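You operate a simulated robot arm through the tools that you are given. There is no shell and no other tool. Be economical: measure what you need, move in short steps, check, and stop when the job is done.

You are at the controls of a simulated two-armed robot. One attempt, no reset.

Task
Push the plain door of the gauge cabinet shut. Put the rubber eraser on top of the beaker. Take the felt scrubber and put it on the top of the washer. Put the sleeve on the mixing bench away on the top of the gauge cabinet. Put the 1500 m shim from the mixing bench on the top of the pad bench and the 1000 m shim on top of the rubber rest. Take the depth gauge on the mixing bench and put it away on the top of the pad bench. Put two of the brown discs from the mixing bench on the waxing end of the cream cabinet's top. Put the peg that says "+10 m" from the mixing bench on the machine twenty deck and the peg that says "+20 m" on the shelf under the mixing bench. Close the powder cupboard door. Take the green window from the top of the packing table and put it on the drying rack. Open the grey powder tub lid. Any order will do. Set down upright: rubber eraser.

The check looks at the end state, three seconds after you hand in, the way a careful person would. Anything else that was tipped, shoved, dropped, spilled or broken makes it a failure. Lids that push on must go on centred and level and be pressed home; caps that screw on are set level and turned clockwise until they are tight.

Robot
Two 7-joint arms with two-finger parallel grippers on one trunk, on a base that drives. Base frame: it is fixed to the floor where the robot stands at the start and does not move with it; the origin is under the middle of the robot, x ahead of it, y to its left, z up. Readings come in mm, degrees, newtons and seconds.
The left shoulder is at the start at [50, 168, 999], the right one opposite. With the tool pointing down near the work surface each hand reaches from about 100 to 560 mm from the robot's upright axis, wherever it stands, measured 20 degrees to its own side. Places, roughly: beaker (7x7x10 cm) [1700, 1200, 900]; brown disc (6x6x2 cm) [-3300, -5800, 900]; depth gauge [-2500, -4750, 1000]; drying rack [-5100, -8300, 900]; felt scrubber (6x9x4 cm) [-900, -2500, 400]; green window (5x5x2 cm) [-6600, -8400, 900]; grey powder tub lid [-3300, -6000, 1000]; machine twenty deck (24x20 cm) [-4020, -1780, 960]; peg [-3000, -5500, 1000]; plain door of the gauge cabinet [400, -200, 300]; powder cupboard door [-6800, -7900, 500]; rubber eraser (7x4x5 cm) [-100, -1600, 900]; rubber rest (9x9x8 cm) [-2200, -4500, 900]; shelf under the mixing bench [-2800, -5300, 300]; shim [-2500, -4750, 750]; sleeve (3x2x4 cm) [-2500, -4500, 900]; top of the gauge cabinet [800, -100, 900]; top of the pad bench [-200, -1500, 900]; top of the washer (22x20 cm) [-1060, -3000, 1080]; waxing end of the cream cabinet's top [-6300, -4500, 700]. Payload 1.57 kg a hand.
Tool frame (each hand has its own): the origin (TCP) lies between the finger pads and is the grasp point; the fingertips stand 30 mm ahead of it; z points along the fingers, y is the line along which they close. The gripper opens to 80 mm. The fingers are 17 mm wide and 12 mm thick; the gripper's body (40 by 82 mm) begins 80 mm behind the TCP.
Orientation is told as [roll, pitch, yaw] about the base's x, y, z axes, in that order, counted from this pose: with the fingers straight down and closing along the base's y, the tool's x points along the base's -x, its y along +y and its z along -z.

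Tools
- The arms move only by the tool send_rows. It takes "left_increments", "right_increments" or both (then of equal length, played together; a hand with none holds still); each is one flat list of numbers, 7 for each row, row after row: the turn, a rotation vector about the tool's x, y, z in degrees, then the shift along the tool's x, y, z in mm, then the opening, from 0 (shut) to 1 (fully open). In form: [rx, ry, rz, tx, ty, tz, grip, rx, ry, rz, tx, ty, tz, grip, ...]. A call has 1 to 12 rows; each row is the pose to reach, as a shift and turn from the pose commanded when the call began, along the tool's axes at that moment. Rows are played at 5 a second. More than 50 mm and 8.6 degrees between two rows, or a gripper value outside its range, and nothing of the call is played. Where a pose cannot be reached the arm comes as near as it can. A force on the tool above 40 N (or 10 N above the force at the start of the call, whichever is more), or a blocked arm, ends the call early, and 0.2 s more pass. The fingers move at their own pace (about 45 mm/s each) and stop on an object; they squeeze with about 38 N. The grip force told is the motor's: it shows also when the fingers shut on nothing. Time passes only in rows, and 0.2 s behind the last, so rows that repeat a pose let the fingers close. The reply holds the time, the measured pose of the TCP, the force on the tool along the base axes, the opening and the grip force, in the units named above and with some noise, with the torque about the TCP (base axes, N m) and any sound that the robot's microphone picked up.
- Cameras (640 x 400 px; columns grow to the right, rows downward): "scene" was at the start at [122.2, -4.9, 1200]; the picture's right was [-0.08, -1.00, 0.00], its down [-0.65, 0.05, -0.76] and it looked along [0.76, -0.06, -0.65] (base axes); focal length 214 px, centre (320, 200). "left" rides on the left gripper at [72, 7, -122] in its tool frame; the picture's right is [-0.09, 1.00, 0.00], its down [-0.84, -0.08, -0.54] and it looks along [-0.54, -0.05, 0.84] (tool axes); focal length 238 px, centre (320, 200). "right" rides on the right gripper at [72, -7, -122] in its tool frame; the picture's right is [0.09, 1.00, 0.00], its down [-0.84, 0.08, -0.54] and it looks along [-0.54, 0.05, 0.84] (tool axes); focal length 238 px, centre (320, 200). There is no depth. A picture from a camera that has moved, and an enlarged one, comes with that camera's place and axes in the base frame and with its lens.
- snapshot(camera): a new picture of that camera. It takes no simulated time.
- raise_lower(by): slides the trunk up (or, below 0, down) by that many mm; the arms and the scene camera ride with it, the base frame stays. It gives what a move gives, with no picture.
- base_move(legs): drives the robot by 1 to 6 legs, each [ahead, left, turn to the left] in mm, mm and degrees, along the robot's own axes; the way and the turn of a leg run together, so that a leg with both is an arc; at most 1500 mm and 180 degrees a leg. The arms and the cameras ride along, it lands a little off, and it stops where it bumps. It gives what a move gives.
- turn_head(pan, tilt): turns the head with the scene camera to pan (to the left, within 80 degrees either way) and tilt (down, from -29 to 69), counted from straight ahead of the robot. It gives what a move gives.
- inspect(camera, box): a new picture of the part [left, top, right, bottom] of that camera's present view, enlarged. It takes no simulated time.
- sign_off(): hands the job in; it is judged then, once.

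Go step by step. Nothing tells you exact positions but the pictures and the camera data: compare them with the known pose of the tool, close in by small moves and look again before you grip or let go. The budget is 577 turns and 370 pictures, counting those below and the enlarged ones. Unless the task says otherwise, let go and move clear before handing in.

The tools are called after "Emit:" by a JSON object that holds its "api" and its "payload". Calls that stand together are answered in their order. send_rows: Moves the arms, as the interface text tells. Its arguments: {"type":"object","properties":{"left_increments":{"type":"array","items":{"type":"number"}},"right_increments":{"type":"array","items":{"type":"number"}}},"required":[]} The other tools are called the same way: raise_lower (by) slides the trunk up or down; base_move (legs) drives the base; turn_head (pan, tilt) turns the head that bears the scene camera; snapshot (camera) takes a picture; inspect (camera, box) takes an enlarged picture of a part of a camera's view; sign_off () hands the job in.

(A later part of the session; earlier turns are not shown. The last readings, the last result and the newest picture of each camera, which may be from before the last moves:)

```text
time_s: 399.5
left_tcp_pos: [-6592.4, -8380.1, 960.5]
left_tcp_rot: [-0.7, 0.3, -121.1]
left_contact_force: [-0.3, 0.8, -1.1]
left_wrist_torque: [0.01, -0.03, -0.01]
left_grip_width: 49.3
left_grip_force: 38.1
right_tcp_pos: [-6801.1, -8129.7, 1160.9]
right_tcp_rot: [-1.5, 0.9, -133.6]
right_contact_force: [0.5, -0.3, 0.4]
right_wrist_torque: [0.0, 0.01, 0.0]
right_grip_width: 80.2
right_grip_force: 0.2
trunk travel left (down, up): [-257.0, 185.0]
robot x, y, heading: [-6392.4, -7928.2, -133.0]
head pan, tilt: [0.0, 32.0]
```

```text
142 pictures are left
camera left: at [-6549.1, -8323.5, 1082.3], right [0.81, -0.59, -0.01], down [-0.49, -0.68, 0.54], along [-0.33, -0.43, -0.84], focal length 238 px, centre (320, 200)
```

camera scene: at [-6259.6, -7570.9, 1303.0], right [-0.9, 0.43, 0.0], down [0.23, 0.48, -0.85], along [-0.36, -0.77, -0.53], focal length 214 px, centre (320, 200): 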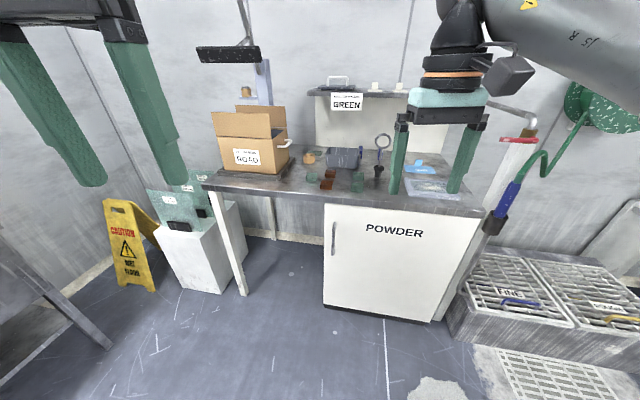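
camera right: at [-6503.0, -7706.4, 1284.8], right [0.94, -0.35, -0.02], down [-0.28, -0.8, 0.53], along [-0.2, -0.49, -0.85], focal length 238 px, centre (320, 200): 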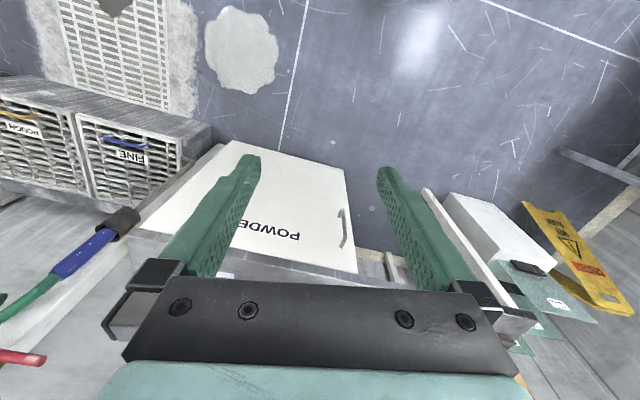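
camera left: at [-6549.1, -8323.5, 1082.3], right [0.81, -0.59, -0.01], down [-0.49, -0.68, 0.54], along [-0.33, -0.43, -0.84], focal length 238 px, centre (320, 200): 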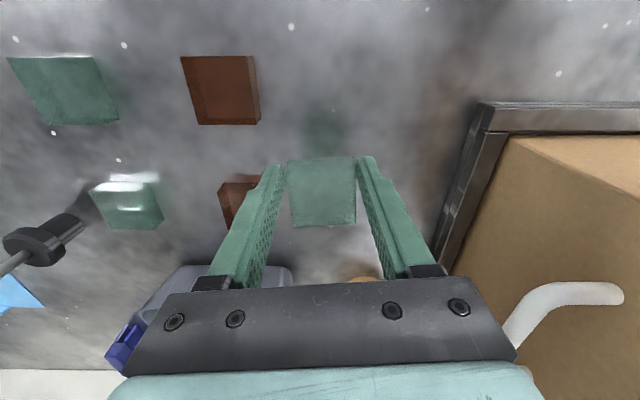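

The green window is held. I'll lift it straight up and back before driving.

Emit:
{"api": "send_rows", "payload": {"left_increments": [0, 0, 0, 0, 0, -45, 0.3, 0, 0, 0, 0, 0, -90, 0.3, 0, 0, 0, 0, 0, -135, 0.3, 0, 0, 0, 0, 0, -180, 0.3, 0, 0, 4, 10, 0, -215, 0.3, 0, 0, 8, 50, 0, -235, 0.3, 0, 0, 12, 95, 0, -240, 0.3, 0, 0, 12, 140, 0, -240, 0.3]}}

```text
time_s: 401.3
left_tcp_pos: [-6517.3, -8262.9, 1197.5]
left_tcp_rot: [-0.9, 0.1, -133.0]
left_contact_force: [-0.2, 0.0, -1.2]
left_wrist_torque: [0.02, -0.03, 0.03]
left_grip_width: 49.3
left_grip_force: 37.7
right_tcp_pos: [-6801.4, -8128.4, 1161.8]
right_tcp_rot: [-1.4, 0.8, -133.5]
right_contact_force: [0.2, 0.6, 0.3]
right_wrist_torque: [0.03, 0.04, -0.03]
right_grip_width: 80.1
right_grip_force: 0.2
trunk travel left (down, up): [-257.0, 185.0]
robot x, y, heading: [-6396.1, -7929.4, -132.9]
head pan, tilt: [0.0, 32.0]
```

Emit:
{"api": "base_move", "payload": {"legs": [[-420, 0, 0], [0, 0, 98], [250, 0, 0]]}}

Emit:
{"api": "snapshot", "payload": {"camera": "scene"}}

```text
time_s: 409.6
left_tcp_pos: [-5541.9, -7828.0, 1197.3]
left_tcp_rot: [-0.8, 0.1, -33.4]
left_contact_force: [-0.1, -0.3, -0.8]
left_wrist_torque: [0.02, 0.05, -0.02]
left_grip_width: 49.2
left_grip_force: 37.8
right_tcp_pos: [-5627.0, -8129.3, 1161.7]
right_tcp_rot: [-1.4, 1.0, -33.9]
right_contact_force: [1.1, -0.7, -0.1]
right_wrist_torque: [0.01, 0.0, -0.03]
right_grip_width: 80.0
right_grip_force: 0.1
trunk travel left (down, up): [-257.0, 185.0]
robot x, y, heading: [-5892.7, -7759.0, -33.5]
head pan, tilt: [0.0, 32.0]
```

```text
141 pictures are left
camera scene: at [-5786.0, -7829.7, 1302.9], right [-0.55, -0.83, 0.0], down [-0.44, 0.29, -0.85], along [0.71, -0.47, -0.53], focal length 214 px, centre (320, 200)
```

scene: 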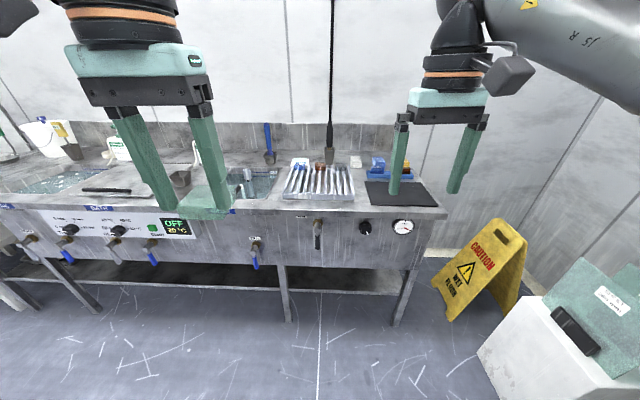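

The drying rack is the wire rack straight ahead. I'll zoom in.

Emit:
{"api": "inspect", "payload": {"camera": "scene", "box": [260, 140, 380, 215]}}

```text
5.33 times, centred on (320, 178) of scene
camera zoom: at [-5786.0, -7829.7, 1302.9], right [-0.55, -0.83, 0.0], down [-0.44, 0.29, -0.85], along [0.71, -0.47, -0.53], focal length 1144 px, centre (320, 320)
```

zoom: 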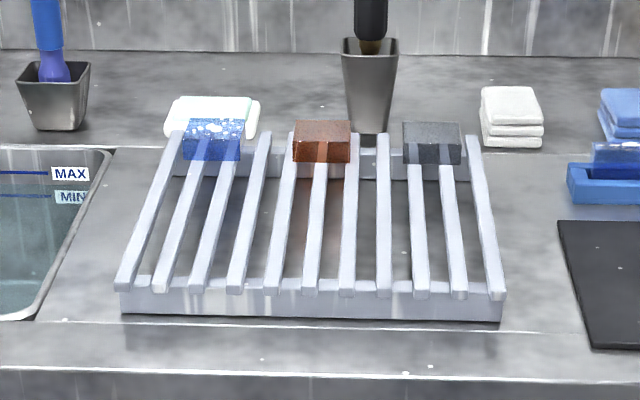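

The rack has free rails in front of three stored pieces. I'll approach with the free middle part before the left hand.

Emit:
{"api": "base_move", "payload": {"legs": [[0, -138, -1.5], [420, 0, 0]]}}

Emit:
{"api": "snapshot", "payload": {"camera": "left"}}

Emit:
{"api": "snapshot", "payload": {"camera": "scene"}}

```text
time_s: 413.0
left_tcp_pos: [-5287.3, -8189.1, 1197.0]
left_tcp_rot: [-0.8, 0.1, -35.3]
left_contact_force: [0.1, 0.5, -1.7]
left_wrist_torque: [-0.01, 0.02, -0.01]
left_grip_width: 49.4
left_grip_force: 38.7
right_tcp_pos: [-5384.0, -8489.1, 1162.4]
right_tcp_rot: [-1.4, 0.9, -35.9]
right_contact_force: [0.5, 0.6, 0.0]
right_wrist_torque: [0.03, 0.03, -0.01]
right_grip_width: 80.1
right_grip_force: 0.1
trunk travel left (down, up): [-257.0, 185.0]
robot x, y, heading: [-5636.4, -8111.6, -35.5]
head pan, tilt: [0.0, 32.0]
```

```text
139 pictures are left
camera left: at [-5341.2, -8142.8, 1319.6], right [0.65, 0.76, -0.01], down [0.64, -0.54, 0.54], along [0.4, -0.36, -0.84], focal length 238 px, centre (320, 200)
```

left: 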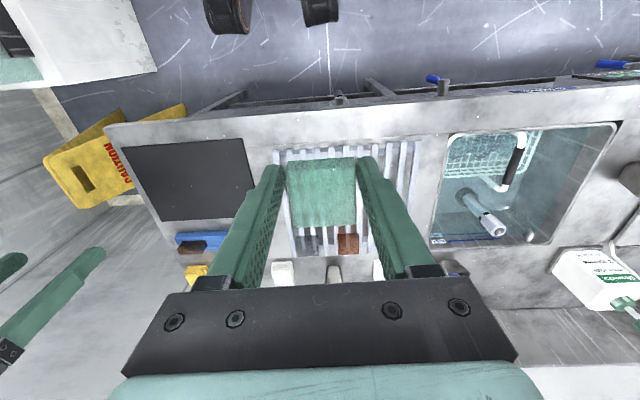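

```text
138 pictures are left
camera scene: at [-5532.3, -8184.1, 1303.0], right [-0.58, -0.81, 0.0], down [-0.43, 0.31, -0.85], along [0.69, -0.49, -0.53], focal length 214 px, centre (320, 200)
```

scene: 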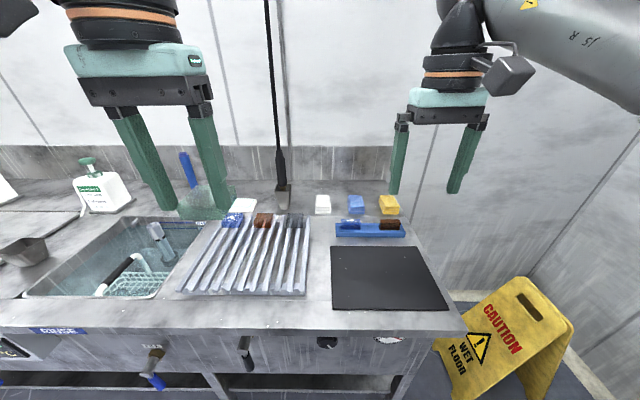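

Target on the rails is about [-5135, -8253]. Moving over it and down to just above.

Emit:
{"api": "send_rows", "payload": {"left_increments": [0, 0, 0, -42, 9, 0, 0.3, 0, 0, 0, -84, 18, 0, 0.3, 0, 0, 0, -125, 27, 0, 0.3, 0, 0, 0, -161, 36, 10, 0.3, 0, 0, 0, -161, 36, 55, 0.3, 0, 0, 0, -161, 36, 100, 0.3, 0, 0, 0, -161, 36, 145, 0.3, 0, 0, 0, -161, 36, 190, 0.3, 0, 0, 0, -161, 36, 215, 0.3]}}

Emit:
{"api": "snapshot", "payload": {"camera": "left"}}

Emit:
{"api": "inspect", "payload": {"camera": "scene", "box": [170, 180, 330, 300]}}

```text
time_s: 415.0
left_tcp_pos: [-5136.0, -8257.3, 981.2]
left_tcp_rot: [-0.7, 0.0, -35.3]
left_contact_force: [-0.2, -0.4, -1.8]
left_wrist_torque: [-0.01, 0.01, 0.02]
left_grip_width: 49.1
left_grip_force: 37.7
right_tcp_pos: [-5384.0, -8489.6, 1162.5]
right_tcp_rot: [-1.4, 0.8, -35.9]
right_contact_force: [0.8, 0.6, 0.4]
right_wrist_torque: [0.03, -0.01, 0.01]
right_grip_width: 79.9
right_grip_force: 0.0
trunk travel left (down, up): [-257.0, 185.0]
robot x, y, heading: [-5635.6, -8109.5, -35.3]
head pan, tilt: [0.0, 32.0]
```

```text
137 pictures are left
camera left: at [-5190.7, -8209.7, 1103.8], right [0.65, 0.76, -0.01], down [0.64, -0.54, 0.54], along [0.4, -0.36, -0.84], focal length 238 px, centre (320, 200)
```

left: 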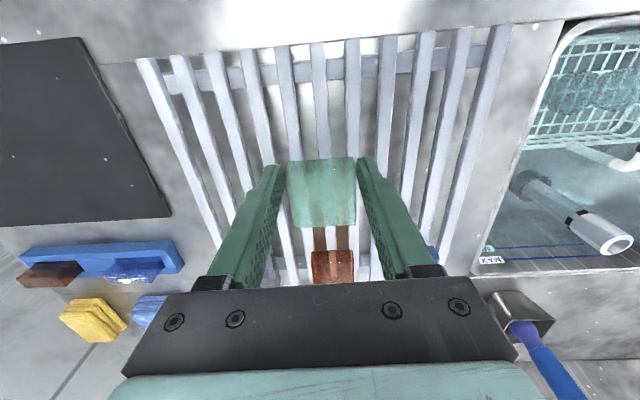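

```text
3.33 times, centred on (250, 240) of scene
camera zoom: at [-5532.5, -8183.8, 1303.0], right [-0.58, -0.81, 0.0], down [-0.43, 0.31, -0.85], along [0.69, -0.49, -0.53], focal length 715 px, centre (553, 67)
```

zoom: 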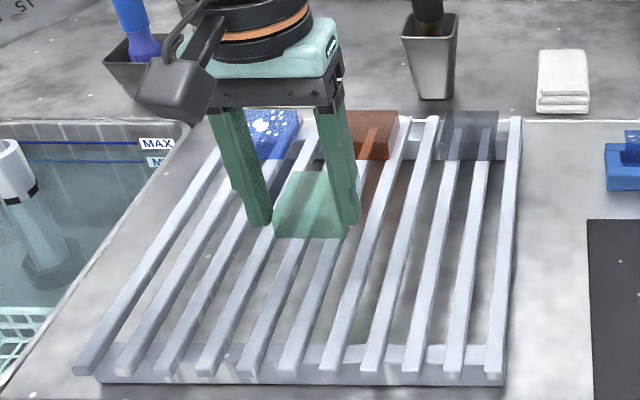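

Lowering gently onto the rails.

Emit:
{"api": "send_rows", "payload": {"left_increments": [0, 0, 0, 0, 0, 15, 0.3, 0, 0, 0, 0, 0, 28, 0.3, 0, 0, 0, 0, 0, 34, 0.3]}}

Emit:
{"api": "send_rows", "payload": {"left_increments": [0, 0, 0, 0, 0, 4, 0.3, 0, 0, 0, 0, 0, 8, 0.3, 0, 0, 0, 0, 0, 11, 0.3]}}

```text
time_s: 415.8
left_tcp_pos: [-5138.9, -8257.2, 948.7]
left_tcp_rot: [-0.8, 0.0, -35.3]
left_contact_force: [0.6, 0.6, -0.5]
left_wrist_torque: [0.04, -0.03, -0.03]
left_grip_width: 49.4
left_grip_force: 37.7
right_tcp_pos: [-5383.6, -8488.6, 1161.2]
right_tcp_rot: [-1.4, 0.9, -35.9]
right_contact_force: [-0.6, 0.6, -0.8]
right_wrist_torque: [-0.01, 0.01, -0.02]
right_grip_width: 79.9
right_grip_force: 0.1
trunk travel left (down, up): [-257.0, 185.0]
robot x, y, heading: [-5635.8, -8112.0, -35.5]
head pan, tilt: [0.0, 32.0]
```

```text
time_s: 416.6
left_tcp_pos: [-5138.7, -8256.5, 939.7]
left_tcp_rot: [-1.0, -0.3, -35.3]
left_contact_force: [-1.1, 2.4, 15.2]
left_wrist_torque: [0.41, -0.14, -0.03]
left_grip_width: 49.2
left_grip_force: 38.0
right_tcp_pos: [-5384.2, -8488.9, 1163.0]
right_tcp_rot: [-1.4, 0.8, -35.9]
right_contact_force: [0.1, -0.5, 1.0]
right_wrist_torque: [0.01, 0.02, 0.03]
right_grip_width: 80.0
right_grip_force: 0.1
trunk travel left (down, up): [-257.0, 185.0]
robot x, y, heading: [-5637.6, -8106.9, -35.5]
head pan, tilt: [0.0, 32.0]
```

Contact with the rails. Releasing and rising.

Emit:
{"api": "send_rows", "payload": {"left_increments": [0, 0, 0, 0, 0, -1, 0.5, 0, 0, 0, 0, 0, -1, 0.75, 0, 0, 0, 0, 0, -1, 0.75, 0, 0, 0, 0, 0, -10, 0.75, 0, 0, 0, 0, 0, -35, 0.75, 0, 0, 0, 0, 0, -80, 0.75, 0, 0, 0, 0, 0, -125, 0.75, 0, 0, 0, 0, 0, -170, 0.75, 0, 0, 0, 0, 0, -215, 0.75, 0, 0, 0, 45, 0, -230, 0.75, 0, 0, 0, 90, 0, -235, 0.75]}}

Emit:
{"api": "inspect", "payload": {"camera": "scene", "box": [170, 180, 330, 300]}}

```text
time_s: 419.0
left_tcp_pos: [-5207.7, -8203.0, 1169.6]
left_tcp_rot: [-0.8, 0.1, -35.4]
left_contact_force: [1.4, -0.5, 0.6]
left_wrist_torque: [-0.05, 0.01, -0.01]
left_grip_width: 60.1
left_grip_force: 0.1
right_tcp_pos: [-5383.6, -8489.0, 1162.5]
right_tcp_rot: [-1.4, 0.8, -35.8]
right_contact_force: [-0.6, -0.1, 0.8]
right_wrist_torque: [-0.01, -0.05, 0.0]
right_grip_width: 80.0
right_grip_force: 0.1
trunk travel left (down, up): [-257.0, 185.0]
robot x, y, heading: [-5638.7, -8111.9, -35.8]
head pan, tilt: [0.0, 32.0]
```

```text
3.33 times, centred on (250, 240) of scene
camera zoom: at [-5533.0, -8183.5, 1303.1], right [-0.58, -0.81, 0.0], down [-0.43, 0.31, -0.85], along [0.69, -0.49, -0.53], focal length 715 px, centre (553, 67)
```

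zoom: 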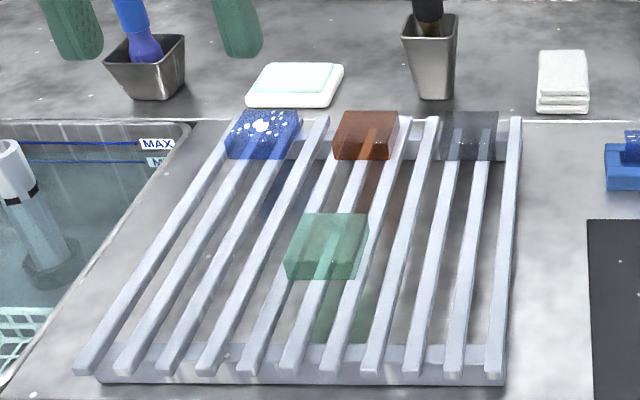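

The green window rests on the rack. Back to the mixing bench now: I'll back off and strafe along the aisle to the +10 µm peg.

Emit:
{"api": "base_move", "payload": {"legs": [[-330, 0, 0.8], [0, 1400, 0], [0, 1400, 0], [0, 900, 0]]}}

Emit:
{"api": "snapshot", "payload": {"camera": "scene"}}

```text
time_s: 438.8
left_tcp_pos: [-3402.7, -4885.3, 1170.2]
left_tcp_rot: [-0.9, 0.0, -32.0]
left_contact_force: [0.9, -0.5, 0.0]
left_wrist_torque: [0.03, -0.02, 0.06]
left_grip_width: 60.0
left_grip_force: 0.1
right_tcp_pos: [-3559.9, -5179.6, 1161.4]
right_tcp_rot: [-1.4, 0.8, -32.5]
right_contact_force: [-0.1, -0.1, -0.1]
right_wrist_torque: [-0.01, -0.02, 0.0]
right_grip_width: 80.1
right_grip_force: 0.1
trunk travel left (down, up): [-257.0, 185.0]
robot x, y, heading: [-3837.9, -4816.3, -32.2]
head pan, tilt: [0.0, 32.0]
```

```text
134 pictures are left
camera scene: at [-3727.5, -4883.9, 1303.0], right [-0.53, -0.85, 0.0], down [-0.45, 0.28, -0.85], along [0.72, -0.45, -0.53], focal length 214 px, centre (320, 200)
```

scene: 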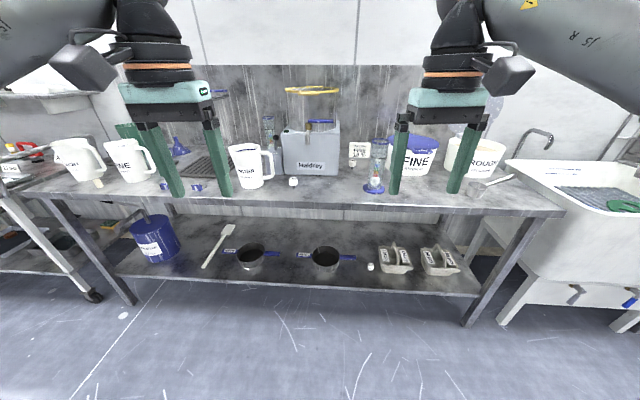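

I'll square up, raise the trunk so the forearm stays above the glass cylinder, and move in part way.

Emit:
{"api": "raise_lower", "payload": {"by": 150}}

Emit:
{"api": "base_move", "payload": {"legs": [[0, 0, -3], [430, 0, 0]]}}

Emit:
{"api": "snapshot", "payload": {"camera": "right"}}

Emit:
{"api": "snapshot", "payload": {"camera": "scene"}}

```text
time_s: 440.6
left_tcp_pos: [-3403.2, -4885.4, 1319.4]
left_tcp_rot: [-0.8, 0.1, -32.0]
left_contact_force: [-0.3, 0.5, 1.1]
left_wrist_torque: [-0.01, -0.02, -0.02]
left_grip_width: 59.9
left_grip_force: 0.1
right_tcp_pos: [-3561.3, -5180.3, 1311.8]
right_tcp_rot: [-1.4, 1.0, -32.6]
right_contact_force: [-0.2, 0.5, -0.7]
right_wrist_torque: [-0.01, -0.01, -0.02]
right_grip_width: 80.0
right_grip_force: 0.2
trunk travel left (down, up): [-407.0, 35.0]
robot x, y, heading: [-3834.1, -4815.9, -32.0]
head pan, tilt: [0.0, 32.0]
```

```text
time_s: 443.6
left_tcp_pos: [-3045.9, -5158.3, 1319.7]
left_tcp_rot: [-0.8, 0.1, -34.8]
left_contact_force: [0.1, -0.5, -0.4]
left_wrist_torque: [0.01, 0.0, -0.02]
left_grip_width: 60.2
left_grip_force: 0.1
right_tcp_pos: [-3219.3, -5445.1, 1312.4]
right_tcp_rot: [-1.4, 0.8, -35.4]
right_contact_force: [-0.5, 0.1, 0.9]
right_wrist_torque: [0.0, -0.04, 0.0]
right_grip_width: 80.2
right_grip_force: 0.1
trunk travel left (down, up): [-407.0, 35.0]
robot x, y, heading: [-3475.2, -5067.3, -35.1]
head pan, tilt: [0.0, 32.0]
```

```text
133 pictures are left
camera right: at [-3278.9, -5407.6, 1435.1], right [0.5, 0.87, -0.02], down [0.74, -0.42, 0.53], along [0.45, -0.28, -0.85], focal length 238 px, centre (320, 200)
```

right: 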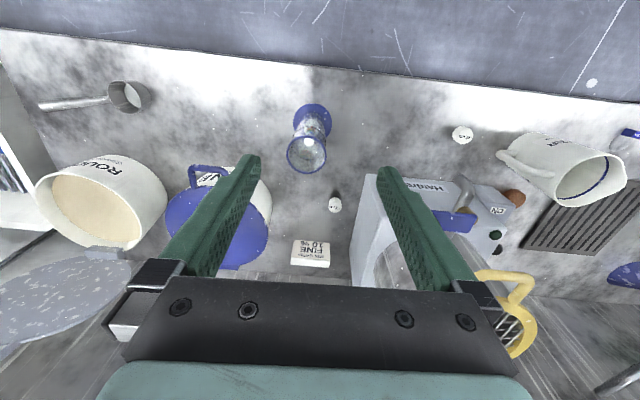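

```text
132 pictures are left
camera scene: at [-3370.7, -5142.0, 1453.0], right [-0.57, -0.82, 0.0], down [-0.43, 0.3, -0.85], along [0.69, -0.49, -0.53], focal length 214 px, centre (320, 200)
```

scene: 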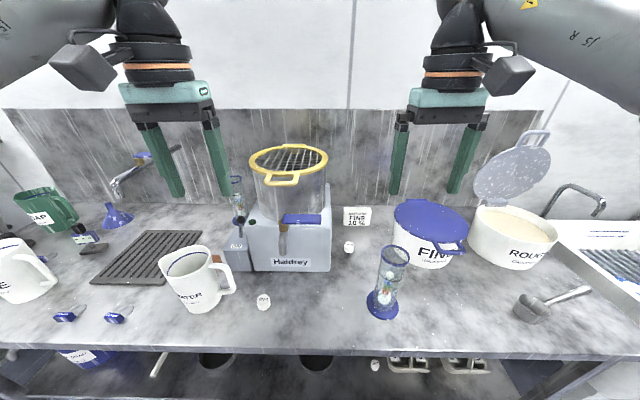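

The +10 µm peg is near [-2970, -5551]. I'll nudge the base forward and then bring the right hand over and straight down.

Emit:
{"api": "base_move", "payload": {"legs": [[105, 0, 0]]}}

Emit:
{"api": "send_rows", "payload": {"right_increments": [0, 0, 0, -39, 15, 0, 0.8, 0, 0, 0, -78, 30, 0, 0.8, 0, 0, 0, -117, 44, 0, 0.8, 0, 0, 0, -156, 57, 0, 0.8, 0, 0, 0, -156, 57, 46, 0.8, 0, 0, 0, -156, 57, 92, 0.8, 0, 0, 0, -156, 57, 138, 0.8, 0, 0, 0, -156, 57, 184, 0.8, 0, 0, 0, -156, 57, 230, 0.8, 0, 0, 0, -156, 57, 276, 0.8, 0, 0, 0, -156, 57, 320, 0.8]}}

Emit:
{"api": "snapshot", "payload": {"camera": "right"}}

```text
time_s: 444.8
left_tcp_pos: [-2958.9, -5220.6, 1319.6]
left_tcp_rot: [-0.8, 0.1, -34.8]
left_contact_force: [0.5, -0.3, -0.5]
left_wrist_torque: [0.05, 0.01, 0.0]
left_grip_width: 59.7
left_grip_force: 0.1
right_tcp_pos: [-3134.0, -5505.5, 1312.4]
right_tcp_rot: [-1.4, 0.9, -35.3]
right_contact_force: [0.5, 0.2, -0.9]
right_wrist_torque: [-0.01, 0.05, 0.02]
right_grip_width: 79.8
right_grip_force: 0.1
trunk travel left (down, up): [-407.0, 35.0]
robot x, y, heading: [-3392.2, -5130.6, -34.9]
head pan, tilt: [0.0, 32.0]
```

```text
time_s: 447.2
left_tcp_pos: [-2959.0, -5218.4, 1319.4]
left_tcp_rot: [-0.7, 0.0, -34.8]
left_contact_force: [-0.1, -0.5, -1.0]
left_wrist_torque: [0.05, 0.0, 0.03]
left_grip_width: 59.9
left_grip_force: 0.1
right_tcp_pos: [-2980.3, -5550.6, 989.7]
right_tcp_rot: [-1.4, 0.8, -35.4]
right_contact_force: [0.5, -0.7, -0.2]
right_wrist_torque: [0.02, -0.01, 0.0]
right_grip_width: 63.9
right_grip_force: 0.0
right hand out of reach, approached as far as the arm can: row 3, 4, 5
trunk travel left (down, up): [-407.0, 35.0]
robot x, y, heading: [-3388.5, -5127.4, -35.0]
head pan, tilt: [0.0, 32.0]
```

```text
131 pictures are left
camera right: at [-3040.1, -5513.1, 1112.3], right [0.5, 0.86, -0.02], down [0.74, -0.42, 0.53], along [0.45, -0.28, -0.85], focal length 238 px, centre (320, 200)
```

right: 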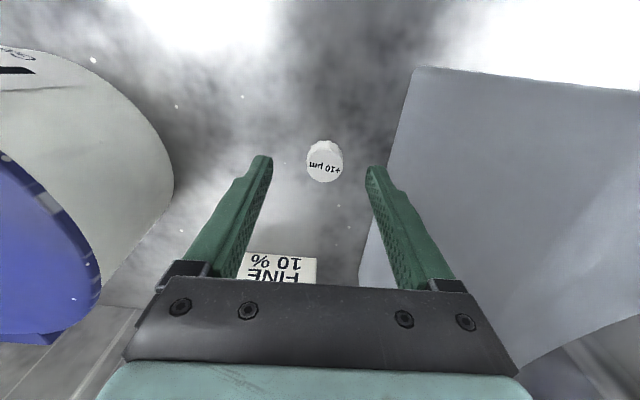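

Emit:
{"api": "send_rows", "payload": {"right_increments": [0, 0, 0, -10, 2, 20, 0.8, 0, 0, 0, -19, 4.5, 40, 0.8, 0, 0, 0, -19, 4.5, 62, 0.8, 0, 0, 0, -19, 4.5, 80, 0.8]}}

Emit:
{"api": "snapshot", "payload": {"camera": "right"}}

```text
time_s: 448.2
left_tcp_pos: [-2959.9, -5218.4, 1320.0]
left_tcp_rot: [-0.7, 0.1, -34.9]
left_contact_force: [0.7, 0.1, -0.3]
left_wrist_torque: [-0.02, 0.0, -0.01]
left_grip_width: 59.7
left_grip_force: 0.1
right_tcp_pos: [-2965.7, -5559.7, 907.8]
right_tcp_rot: [-1.4, 0.9, -35.3]
right_contact_force: [-0.2, 0.8, -0.4]
right_wrist_torque: [0.03, 0.02, -0.03]
right_grip_width: 63.9
right_grip_force: 0.1
trunk travel left (down, up): [-407.0, 35.0]
robot x, y, heading: [-3390.0, -5124.6, -35.1]
head pan, tilt: [0.0, 32.0]
```

```text
130 pictures are left
camera right: at [-3024.7, -5521.9, 1030.3], right [0.5, 0.87, -0.02], down [0.74, -0.41, 0.53], along [0.45, -0.28, -0.85], focal length 238 px, centre (320, 200)
```

right: 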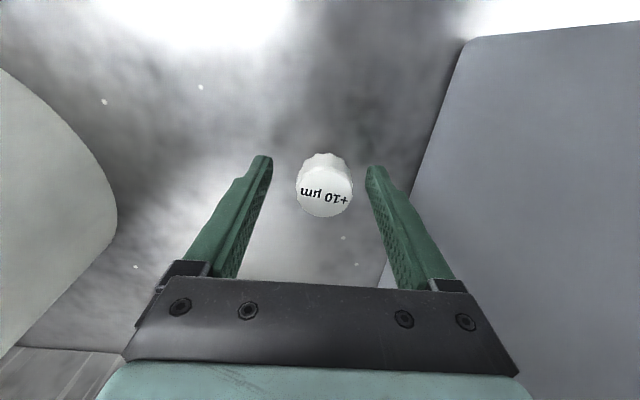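

The peg is between the fingers. Closing, then lifting straight up.

Emit:
{"api": "send_rows", "payload": {"right_increments": [0, 0, 0, 0, 0, 0, 0.5, 0, 0, 0, 0, 0, 0, 0.2, 0, 0, 0, 0, 0, 0, 0.1, 0, 0, 0, 0, 0, 0, 0.1, 0, 0, 0, 0, 0, -8, 0.1, 0, 0, 0, 0, 0, -30, 0.1, 0, 0, 0, 0, 0, -75, 0.1, 0, 0, 0, 0, 0, -120, 0.1, 0, 0, 0, 0, 0, -165, 0.1, 0, 0, 0, 5, 0, -210, 0.1, 0, 0, 0, 20, 0, -255, 0.1, 0, 0, 0, 50, 0, -290, 0.1]}}

Emit:
{"api": "snapshot", "payload": {"camera": "right"}}

```text
time_s: 450.8
left_tcp_pos: [-2959.8, -5219.1, 1320.4]
left_tcp_rot: [-0.8, -0.1, -34.8]
left_contact_force: [-0.7, -0.4, 0.3]
left_wrist_torque: [0.0, -0.01, 0.0]
left_grip_width: 59.9
left_grip_force: 0.0
right_tcp_pos: [-2999.9, -5528.3, 1199.5]
right_tcp_rot: [-1.4, 0.8, -35.4]
right_contact_force: [0.3, 0.0, 0.0]
right_wrist_torque: [0.0, -0.01, 0.01]
right_grip_width: 34.0
right_grip_force: 37.6
trunk travel left (down, up): [-407.0, 35.0]
robot x, y, heading: [-3385.8, -5129.8, -34.9]
head pan, tilt: [0.0, 32.0]
```

```text
129 pictures are left
camera right: at [-3059.5, -5491.0, 1322.6], right [0.5, 0.86, -0.02], down [0.74, -0.42, 0.53], along [0.45, -0.28, -0.85], focal length 238 px, centre (320, 200)
```

right: 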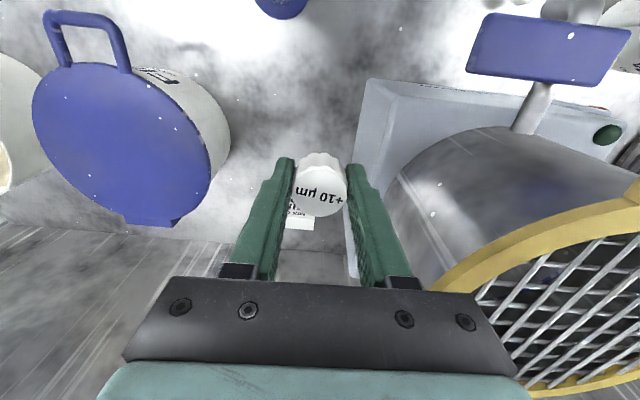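

Peg held. I'll retract the hand straight back and back the robot away from the bench.

Emit:
{"api": "send_rows", "payload": {"right_increments": [0, 0, 0, 40, -3, 0, 0.1, 0, 0, 0, 80, -6, 0, 0.1, 0, 0, 0, 120, -9, 0, 0.1, 0, 0, 0, 160, -12, 0, 0.1]}}

Emit:
{"api": "base_move", "payload": {"legs": [[-350, 0, 0], [0, 950, 0]]}}

Emit:
{"api": "snapshot", "payload": {"camera": "scene"}}

```text
time_s: 451.8
left_tcp_pos: [-2958.9, -5219.3, 1319.2]
left_tcp_rot: [-0.8, 0.1, -34.8]
left_contact_force: [-0.1, 0.5, 0.2]
left_wrist_torque: [0.01, 0.01, 0.03]
left_grip_width: 60.0
left_grip_force: 0.0
right_tcp_pos: [-3135.9, -5444.2, 1202.2]
right_tcp_rot: [-1.5, 0.9, -35.4]
right_contact_force: [0.1, 0.4, -0.2]
right_wrist_torque: [0.01, -0.02, -0.02]
right_grip_width: 33.6
right_grip_force: 37.8
trunk travel left (down, up): [-407.0, 35.0]
robot x, y, heading: [-3391.6, -5127.4, -35.0]
head pan, tilt: [0.0, 32.0]
```

```text
time_s: 458.7
left_tcp_pos: [-2688.7, -4244.2, 1320.4]
left_tcp_rot: [-0.8, 0.0, -35.5]
left_contact_force: [-0.1, 0.4, 0.1]
left_wrist_torque: [0.02, 0.02, 0.0]
left_grip_width: 60.0
left_grip_force: 0.1
right_tcp_pos: [-2866.4, -4465.4, 1201.8]
right_tcp_rot: [-1.4, 1.0, -36.0]
right_contact_force: [0.9, -0.1, 0.4]
right_wrist_torque: [0.03, 0.03, 0.03]
right_grip_width: 33.7
right_grip_force: 37.7
trunk travel left (down, up): [-407.0, 35.0]
robot x, y, heading: [-3117.4, -4150.4, -35.9]
head pan, tilt: [0.0, 32.0]
```

```text
128 pictures are left
camera scene: at [-3013.8, -4222.3, 1453.0], right [-0.58, -0.81, 0.0], down [-0.43, 0.31, -0.85], along [0.69, -0.49, -0.53], focal length 214 px, centre (320, 200)
```

scene: 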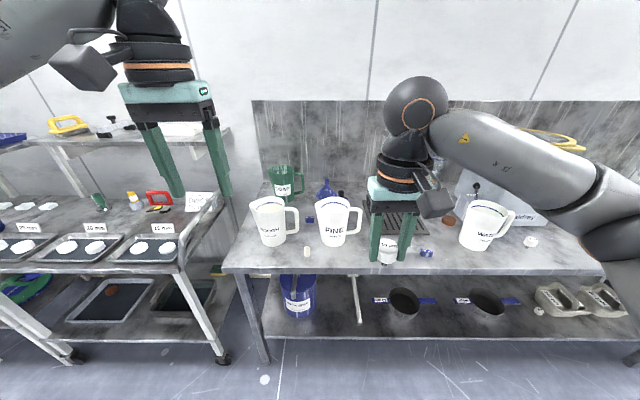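

I'll zoom in on the left end of the bench to find the rubber rest, the 1000 µm shim and the depth gauge.

Emit:
{"api": "inspect", "payload": {"camera": "scene", "box": [240, 150, 380, 270]}}

```text
3.33 times, centred on (310, 210) of scene
camera zoom: at [-3013.8, -4222.3, 1453.0], right [-0.58, -0.81, 0.0], down [-0.43, 0.31, -0.85], along [0.69, -0.49, -0.53], focal length 715 px, centre (353, 167)
```

zoom: 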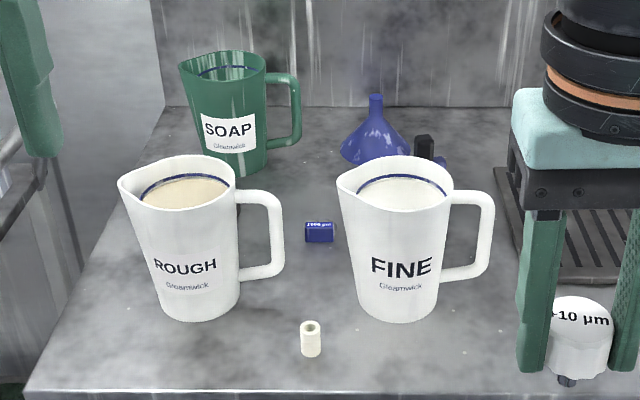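

Emit:
{"api": "snapshot", "payload": {"camera": "left"}}

```text
126 pictures are left
camera left: at [-2742.6, -4196.1, 1442.0], right [0.65, 0.76, -0.01], down [0.64, -0.54, 0.54], along [0.4, -0.36, -0.84], focal length 238 px, centre (320, 200)
```

left: 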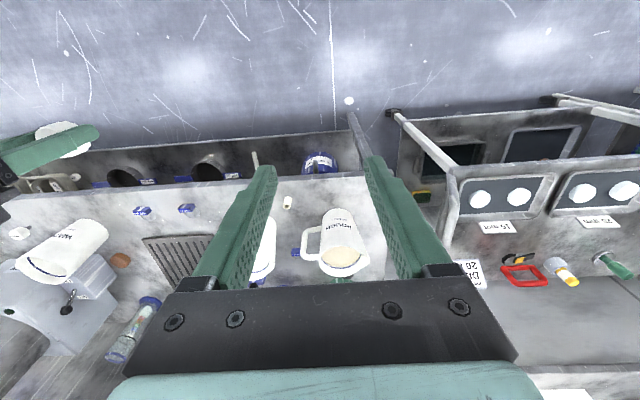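

Emit:
{"api": "base_move", "payload": {"legs": [[250, 0, 0]]}}

Emit:
{"api": "snapshot", "payload": {"camera": "left"}}

Emit:
{"api": "snapshot", "payload": {"camera": "scene"}}

```text
time_s: 460.5
left_tcp_pos: [-2482.2, -4390.8, 1319.7]
left_tcp_rot: [-0.7, 0.0, -35.4]
left_contact_force: [0.2, -0.3, -0.7]
left_wrist_torque: [0.0, 0.03, 0.02]
left_grip_width: 60.1
left_grip_force: 0.1
right_tcp_pos: [-2660.0, -4614.5, 1201.2]
right_tcp_rot: [-1.4, 0.9, -35.7]
right_contact_force: [-0.3, 0.7, -0.8]
right_wrist_torque: [0.0, 0.0, -0.01]
right_grip_width: 33.8
right_grip_force: 38.4
trunk travel left (down, up): [-407.0, 35.0]
robot x, y, heading: [-2909.8, -4295.7, -35.3]
head pan, tilt: [0.0, 32.0]
```

```text
125 pictures are left
camera left: at [-2536.3, -4342.0, 1441.9], right [0.65, 0.76, -0.01], down [0.64, -0.54, 0.54], along [0.4, -0.36, -0.84], focal length 238 px, centre (320, 200)
```

left: 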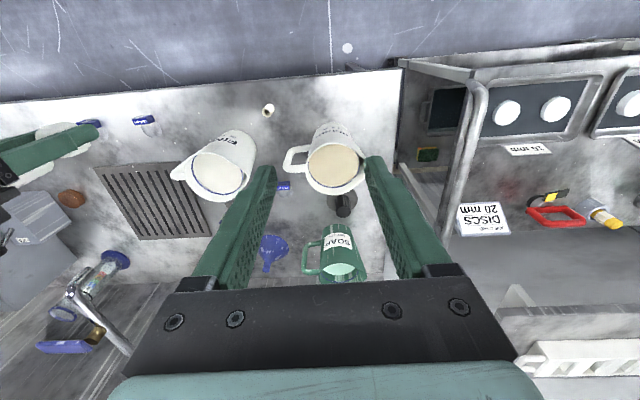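

```text
124 pictures are left
camera scene: at [-2807.2, -4369.5, 1453.0], right [-0.58, -0.81, 0.0], down [-0.43, 0.31, -0.85], along [0.69, -0.49, -0.53], focal length 214 px, centre (320, 200)
```

scene: 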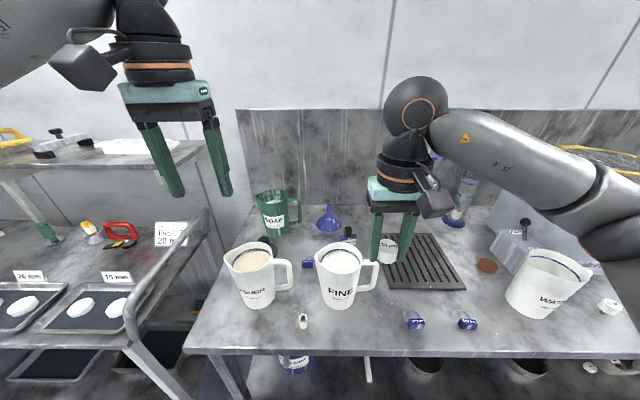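

A dark round object stands between the ROUGH and SOAP mugs: the rubber rest, I think. I'll zoom in.

Emit:
{"api": "inspect", "payload": {"camera": "left", "box": [240, 110, 400, 290]}}

Emit:
{"api": "inspect", "payload": {"camera": "scene", "box": [230, 180, 370, 280]}}

```text
2.22 times, centred on (320, 200) of left
camera zoom: at [-2536.3, -4342.0, 1441.9], right [0.65, 0.76, -0.01], down [0.64, -0.54, 0.54], along [0.4, -0.36, -0.84], focal length 530 px, centre (320, 200)
```

zoom: 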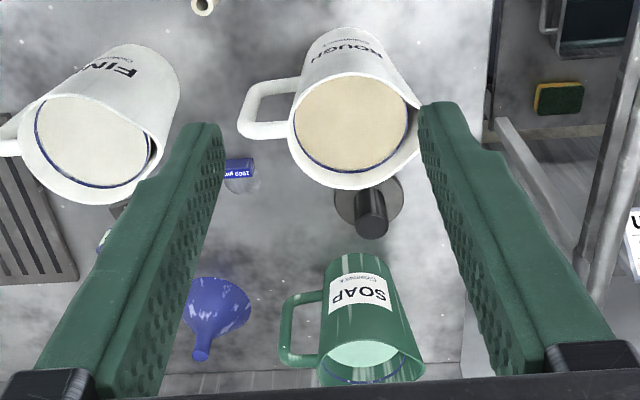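

```text
4.00 times, centred on (300, 230) of scene
camera zoom: at [-2807.2, -4369.5, 1453.0], right [-0.58, -0.81, 0.0], down [-0.43, 0.31, -0.85], along [0.69, -0.49, -0.53], focal length 858 px, centre (400, 80)
```

zoom: 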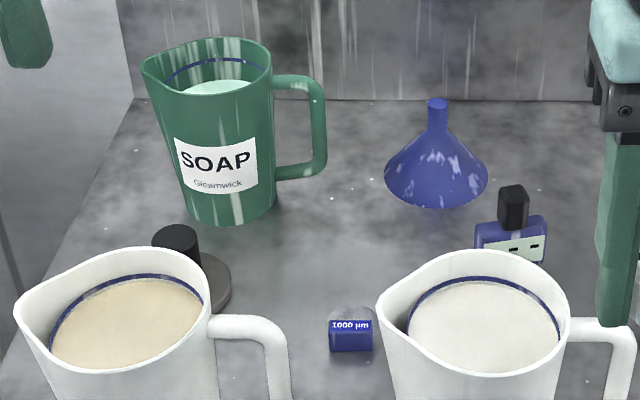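

The rubber rest is the dark disc with a knob, near [-2230, -4536], and the 1000 µm shim is at [-2375, -4622] between the mugs. I'll go forward 90 mm and bring the left hand over the shim from high up.

Emit:
{"api": "base_move", "payload": {"legs": [[90, 0, 0]]}}

Emit:
{"api": "snapshot", "payload": {"camera": "left"}}

```text
time_s: 461.6
left_tcp_pos: [-2408.3, -4442.4, 1320.4]
left_tcp_rot: [-0.8, 0.0, -35.3]
left_contact_force: [0.2, 0.0, 0.2]
left_wrist_torque: [0.01, 0.03, 0.0]
left_grip_width: 60.0
left_grip_force: 0.1
right_tcp_pos: [-2586.1, -4666.6, 1201.0]
right_tcp_rot: [-1.4, 0.8, -35.9]
right_contact_force: [0.2, 0.9, -0.9]
right_wrist_torque: [-0.03, 0.03, 0.03]
right_grip_width: 33.6
right_grip_force: 38.0
trunk travel left (down, up): [-407.0, 35.0]
robot x, y, heading: [-2841.2, -4346.9, -35.3]
head pan, tilt: [0.0, 32.0]
```

```text
121 pictures are left
camera left: at [-2462.3, -4395.2, 1442.0], right [0.65, 0.76, -0.01], down [0.64, -0.54, 0.54], along [0.4, -0.36, -0.84], focal length 238 px, centre (320, 200)
```

left: 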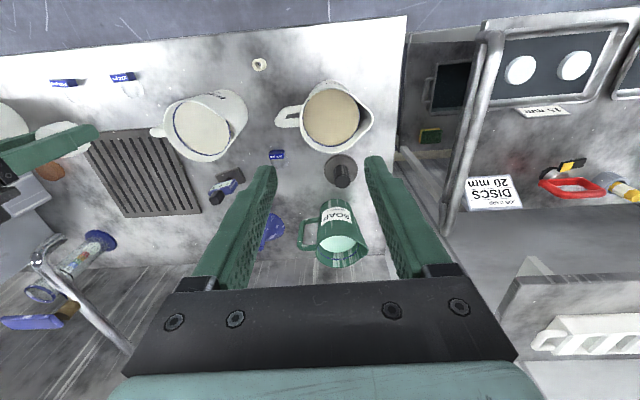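

Emit:
{"api": "send_rows", "payload": {"left_increments": [0, 0, 0, -34, -32, 0, 0.75, 0, 0, 0, -68, -64, 0, 0.75, 0, 0, 0, -102, -96, 0, 0.75, 0, 0, 0, -136, -128, 0, 0.75, 0, 0, 0, -136, -128, 48, 0.75, 0, 0, 0, -136, -128, 96, 0.75, 0, 0, 0, -136, -128, 144, 0.75, 0, 0, 0, -136, -128, 192, 0.75, 0, 0, 0, -136, -128, 240, 0.75, 0, 0, 0, -136, -128, 288, 0.75, 0, 0, 0, -136, -128, 330, 0.75]}}

Emit:
{"api": "snapshot", "payload": {"camera": "left"}}

```text
time_s: 464.0
left_tcp_pos: [-2374.2, -4627.2, 992.9]
left_tcp_rot: [-0.9, 0.0, -35.4]
left_contact_force: [-0.1, 0.0, -0.4]
left_wrist_torque: [-0.02, 0.02, -0.01]
left_grip_width: 60.0
left_grip_force: 0.0
left hand out of reach, approached as far as the arm can: row 4
right_tcp_pos: [-2586.5, -4666.5, 1202.3]
right_tcp_rot: [-1.4, 0.9, -35.9]
right_contact_force: [-0.1, -0.5, -0.8]
right_wrist_torque: [-0.01, 0.0, 0.0]
right_grip_width: 33.6
right_grip_force: 37.9
trunk travel left (down, up): [-407.0, 35.0]
robot x, y, heading: [-2836.1, -4345.7, -35.7]
head pan, tilt: [0.0, 32.0]
```

```text
120 pictures are left
camera left: at [-2429.2, -4580.1, 1115.4], right [0.65, 0.76, -0.01], down [0.64, -0.54, 0.54], along [0.4, -0.36, -0.84], focal length 238 px, centre (320, 200)
```

left: 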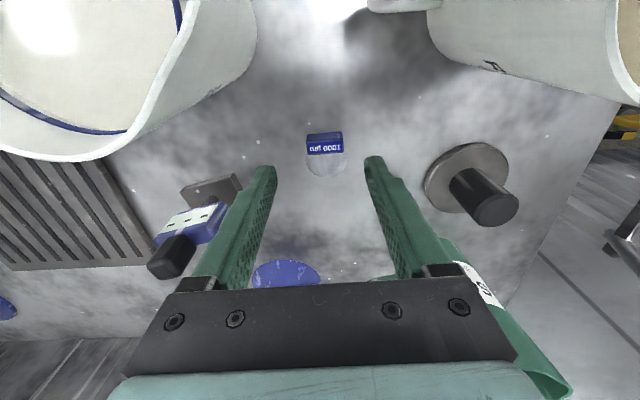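

The shim reads 1000 µm. I'll lower around it.

Emit:
{"api": "send_rows", "payload": {"left_increments": [0, 0, 0, -4, 0, 22, 0.75, 0, 0, 0, -8, 0.6, 44, 0.75, 0, 0, 0, -8, 0.6, 66, 0.75, 0, 0, 0, -8, 0.6, 86, 0.75]}}

Emit:
{"api": "snapshot", "payload": {"camera": "left"}}

```text
time_s: 465.0
left_tcp_pos: [-2369.1, -4632.6, 904.7]
left_tcp_rot: [-0.8, 0.1, -35.4]
left_contact_force: [-0.5, 0.6, -0.4]
left_wrist_torque: [-0.02, 0.01, -0.05]
left_grip_width: 60.1
left_grip_force: 0.1
right_tcp_pos: [-2584.2, -4666.6, 1202.4]
right_tcp_rot: [-1.4, 0.9, -35.9]
right_contact_force: [-0.5, 0.0, -1.2]
right_wrist_torque: [-0.03, -0.04, 0.03]
right_grip_width: 33.5
right_grip_force: 37.5
trunk travel left (down, up): [-407.0, 35.0]
robot x, y, heading: [-2836.5, -4349.0, -35.5]
head pan, tilt: [0.0, 32.0]
```

```text
119 pictures are left
camera left: at [-2423.1, -4585.2, 1027.4], right [0.65, 0.76, -0.01], down [0.64, -0.54, 0.54], along [0.4, -0.36, -0.84], focal length 238 px, centre (320, 200)
```

left: 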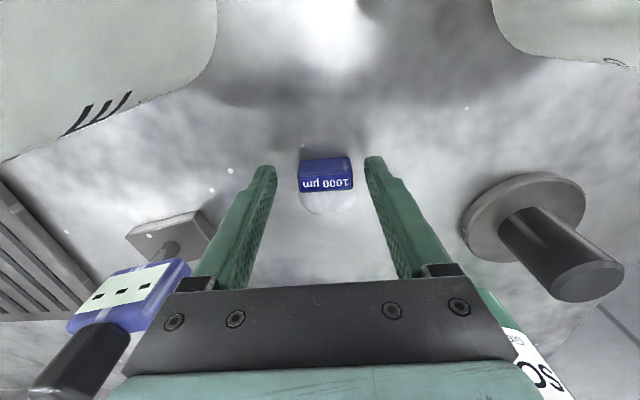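

Emit:
{"api": "send_rows", "payload": {"left_increments": [0, 0, 0, 0, 0, 1, 0.5, 0, 0, 0, 0, 0, 1, 0.2, 0, 0, 0, 0, 0, 1, 0.1, 0, 0, 0, 0, 0, 1, 0.1, 0, 0, 0, 0, 0, -6, 0.1, 0, 0, 0, 0, 0, -25, 0.1, 0, 0, 0, 0, 0, -60, 0.1, 0, 0, 0, 0, 0, -100, 0.1]}}

Emit:
{"api": "snapshot", "payload": {"camera": "left"}}

```text
time_s: 466.8
left_tcp_pos: [-2368.7, -4635.4, 1008.6]
left_tcp_rot: [-0.8, 0.1, -35.4]
left_contact_force: [0.1, 0.5, 0.1]
left_wrist_torque: [0.02, 0.0, -0.02]
left_grip_width: 36.7
left_grip_force: 38.7
right_tcp_pos: [-2585.1, -4665.6, 1202.1]
right_tcp_rot: [-1.3, 1.0, -35.9]
right_contact_force: [-0.5, 1.2, -0.9]
right_wrist_torque: [0.03, -0.01, 0.0]
right_grip_width: 33.4
right_grip_force: 38.9
trunk travel left (down, up): [-407.0, 35.0]
robot x, y, heading: [-2836.4, -4349.4, -35.5]
head pan, tilt: [0.0, 32.0]
```

```text
118 pictures are left
camera left: at [-2421.8, -4587.1, 1129.3], right [0.65, 0.76, -0.01], down [0.64, -0.54, 0.54], along [0.41, -0.36, -0.84], focal length 238 px, centre (320, 200)
```

left: 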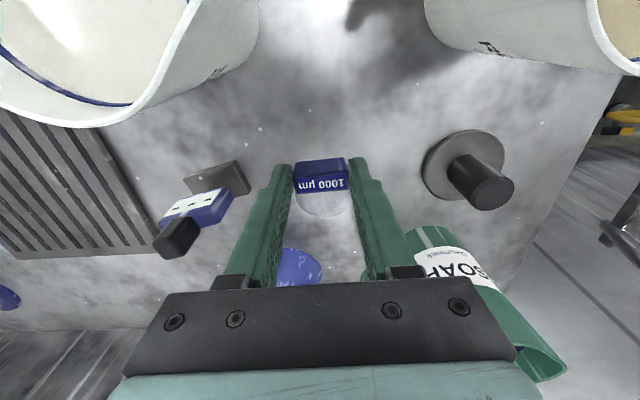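

The shim is held well centred. I'll move it over the knob at [-2238, -4543] with 40 mm clearance.

Emit:
{"api": "send_rows", "payload": {"left_increments": [0, 0, 0, 0, 20, -15, 0.1, 0, 0, 0, -13, 55, -18, 0.1, 0, 0, 0, -27, 95, -18, 0.1, 0, 0, 0, -40, 125, -18, 0.1, 0, 0, 0, -53, 151, -18, 0.1]}}

Emit:
{"api": "snapshot", "payload": {"camera": "left"}}

Emit:
{"api": "inspect", "payload": {"camera": "scene", "box": [200, 170, 360, 290]}}

```text
time_s: 468.0
left_tcp_pos: [-2236.1, -4540.3, 1022.9]
left_tcp_rot: [-0.8, 0.0, -35.4]
left_contact_force: [-0.3, 0.6, -0.8]
left_wrist_torque: [0.01, -0.01, 0.02]
left_grip_width: 36.8
left_grip_force: 38.3
right_tcp_pos: [-2585.4, -4665.1, 1201.0]
right_tcp_rot: [-1.5, 0.9, -35.9]
right_contact_force: [0.6, 0.2, -0.2]
right_wrist_torque: [0.0, 0.01, 0.01]
right_grip_width: 33.5
right_grip_force: 37.9
trunk travel left (down, up): [-407.0, 35.0]
robot x, y, heading: [-2836.7, -4346.5, -35.6]
head pan, tilt: [0.0, 32.0]
```

```text
117 pictures are left
camera left: at [-2290.5, -4492.8, 1143.7], right [0.65, 0.76, -0.01], down [0.64, -0.54, 0.54], along [0.4, -0.36, -0.84], focal length 238 px, centre (320, 200)
```

left: 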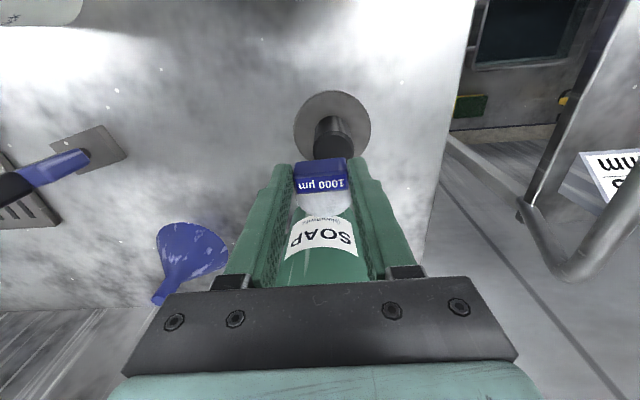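

```text
3.33 times, centred on (280, 230) of scene
camera zoom: at [-2733.4, -4421.8, 1453.0], right [-0.58, -0.81, 0.0], down [-0.43, 0.31, -0.85], along [0.69, -0.49, -0.53], focal length 715 px, centre (453, 100)
```

zoom: 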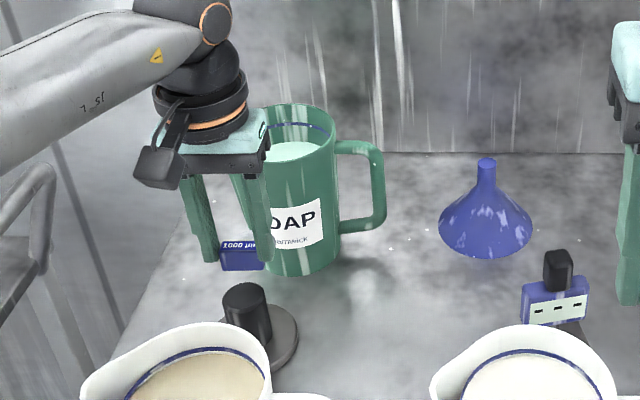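

The hand camera shows the knob about 10 mm further left. I'll correct, lower to about 15 mm above, and look again.

Emit:
{"api": "send_rows", "payload": {"left_increments": [0, 0, 0, 0, 5, 5, 0.1, 0, 0, 0, 0, 10.5, 15, 0.1, 0, 0, 0, 0, 10.5, 30, 0.1, 0, 0, 0, 0, 10.5, 38, 0.1]}}

Emit:
{"api": "inspect", "payload": {"camera": "left", "box": [240, 70, 420, 240]}}

Emit:
{"api": "inspect", "payload": {"camera": "scene", "box": [220, 190, 320, 265]}}

```text
time_s: 469.0
left_tcp_pos: [-2228.8, -4530.9, 983.3]
left_tcp_rot: [-0.8, 0.1, -35.5]
left_contact_force: [0.7, 0.2, 0.1]
left_wrist_torque: [0.0, 0.02, 0.0]
left_grip_width: 36.8
left_grip_force: 37.9
right_tcp_pos: [-2585.1, -4666.8, 1201.3]
right_tcp_rot: [-1.4, 0.9, -35.9]
right_contact_force: [-0.3, 0.1, -0.3]
right_wrist_torque: [0.03, 0.03, 0.01]
right_grip_width: 33.6
right_grip_force: 38.7
trunk travel left (down, up): [-407.0, 35.0]
robot x, y, heading: [-2838.1, -4349.8, -35.4]
head pan, tilt: [0.0, 32.0]
```

```text
2.35 times, centred on (330, 155) of left
camera zoom: at [-2284.3, -4485.0, 1105.4], right [0.65, 0.76, -0.01], down [0.64, -0.54, 0.54], along [0.4, -0.36, -0.84], focal length 561 px, centre (296, 306)
```

zoom: 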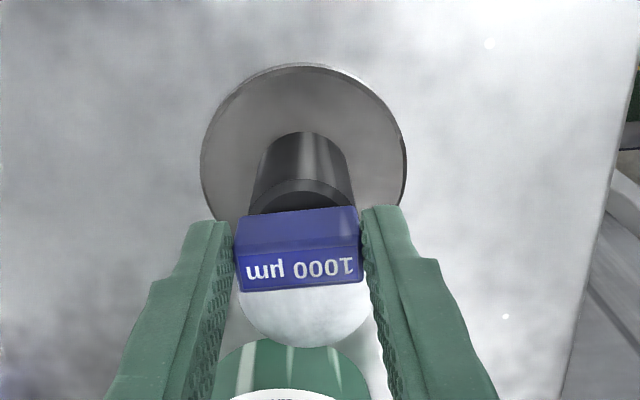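

```text
5.33 times, centred on (270, 228) of scene
camera zoom: at [-2733.7, -4422.0, 1453.0], right [-0.58, -0.81, 0.0], down [-0.43, 0.31, -0.85], along [0.69, -0.49, -0.53], focal length 1144 px, centre (587, 53)
```

zoom: 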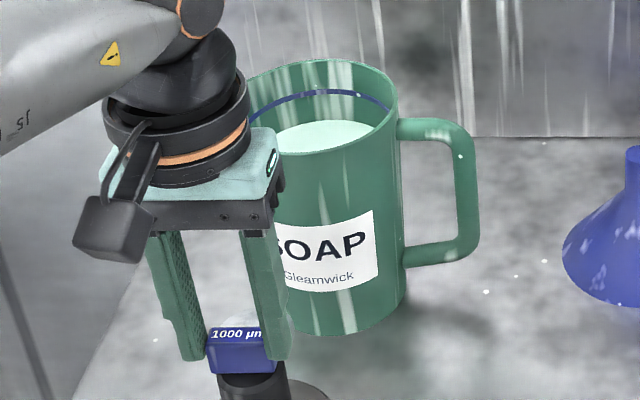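

Laterally it's aligned; it needs about 3 mm forward. I'll correct and lower in fine steps to contact.

Emit:
{"api": "send_rows", "payload": {"left_increments": [0, 0, 0, -3.5, 0, 1, 0.1, 0, 0, 0, -3.5, 0, 4, 0.1, 0, 0, 0, -3.5, 0, 7, 0.1, 0, 0, 0, -3.5, 0, 9, 0.1]}}

Emit:
{"api": "send_rows", "payload": {"left_increments": [0, 0, 0, 0, 0, 2, 0.1, 0, 0, 0, 0, 0, 4, 0.1, 0, 0, 0, 0, 0, 5, 0.1]}}

```text
time_s: 470.0
left_tcp_pos: [-2228.5, -4534.3, 974.0]
left_tcp_rot: [-0.8, 0.0, -35.4]
left_contact_force: [-0.7, -0.6, 0.7]
left_wrist_torque: [0.02, -0.01, 0.01]
left_grip_width: 37.0
left_grip_force: 38.1
right_tcp_pos: [-2587.6, -4667.3, 1201.7]
right_tcp_rot: [-1.5, 0.9, -36.0]
right_contact_force: [0.6, 0.2, -0.4]
right_wrist_torque: [-0.02, 0.02, -0.01]
right_grip_width: 33.6
right_grip_force: 38.2
trunk travel left (down, up): [-407.0, 35.0]
robot x, y, heading: [-2837.1, -4353.2, -35.5]
head pan, tilt: [0.0, 32.0]
```

```text
time_s: 470.8
left_tcp_pos: [-2229.6, -4533.6, 974.5]
left_tcp_rot: [-0.8, -0.5, -35.4]
left_contact_force: [1.4, 3.1, 24.0]
left_wrist_torque: [0.19, -0.31, 0.08]
left_grip_width: 36.9
left_grip_force: 38.2
right_tcp_pos: [-2587.3, -4665.8, 1202.7]
right_tcp_rot: [-1.3, 0.7, -35.9]
right_contact_force: [0.0, -1.0, -1.0]
right_wrist_torque: [-0.01, -0.03, -0.01]
right_grip_width: 33.6
right_grip_force: 38.2
trunk travel left (down, up): [-407.0, 35.0]
robot x, y, heading: [-2839.0, -4348.4, -35.5]
head pan, tilt: [0.0, 32.0]
```

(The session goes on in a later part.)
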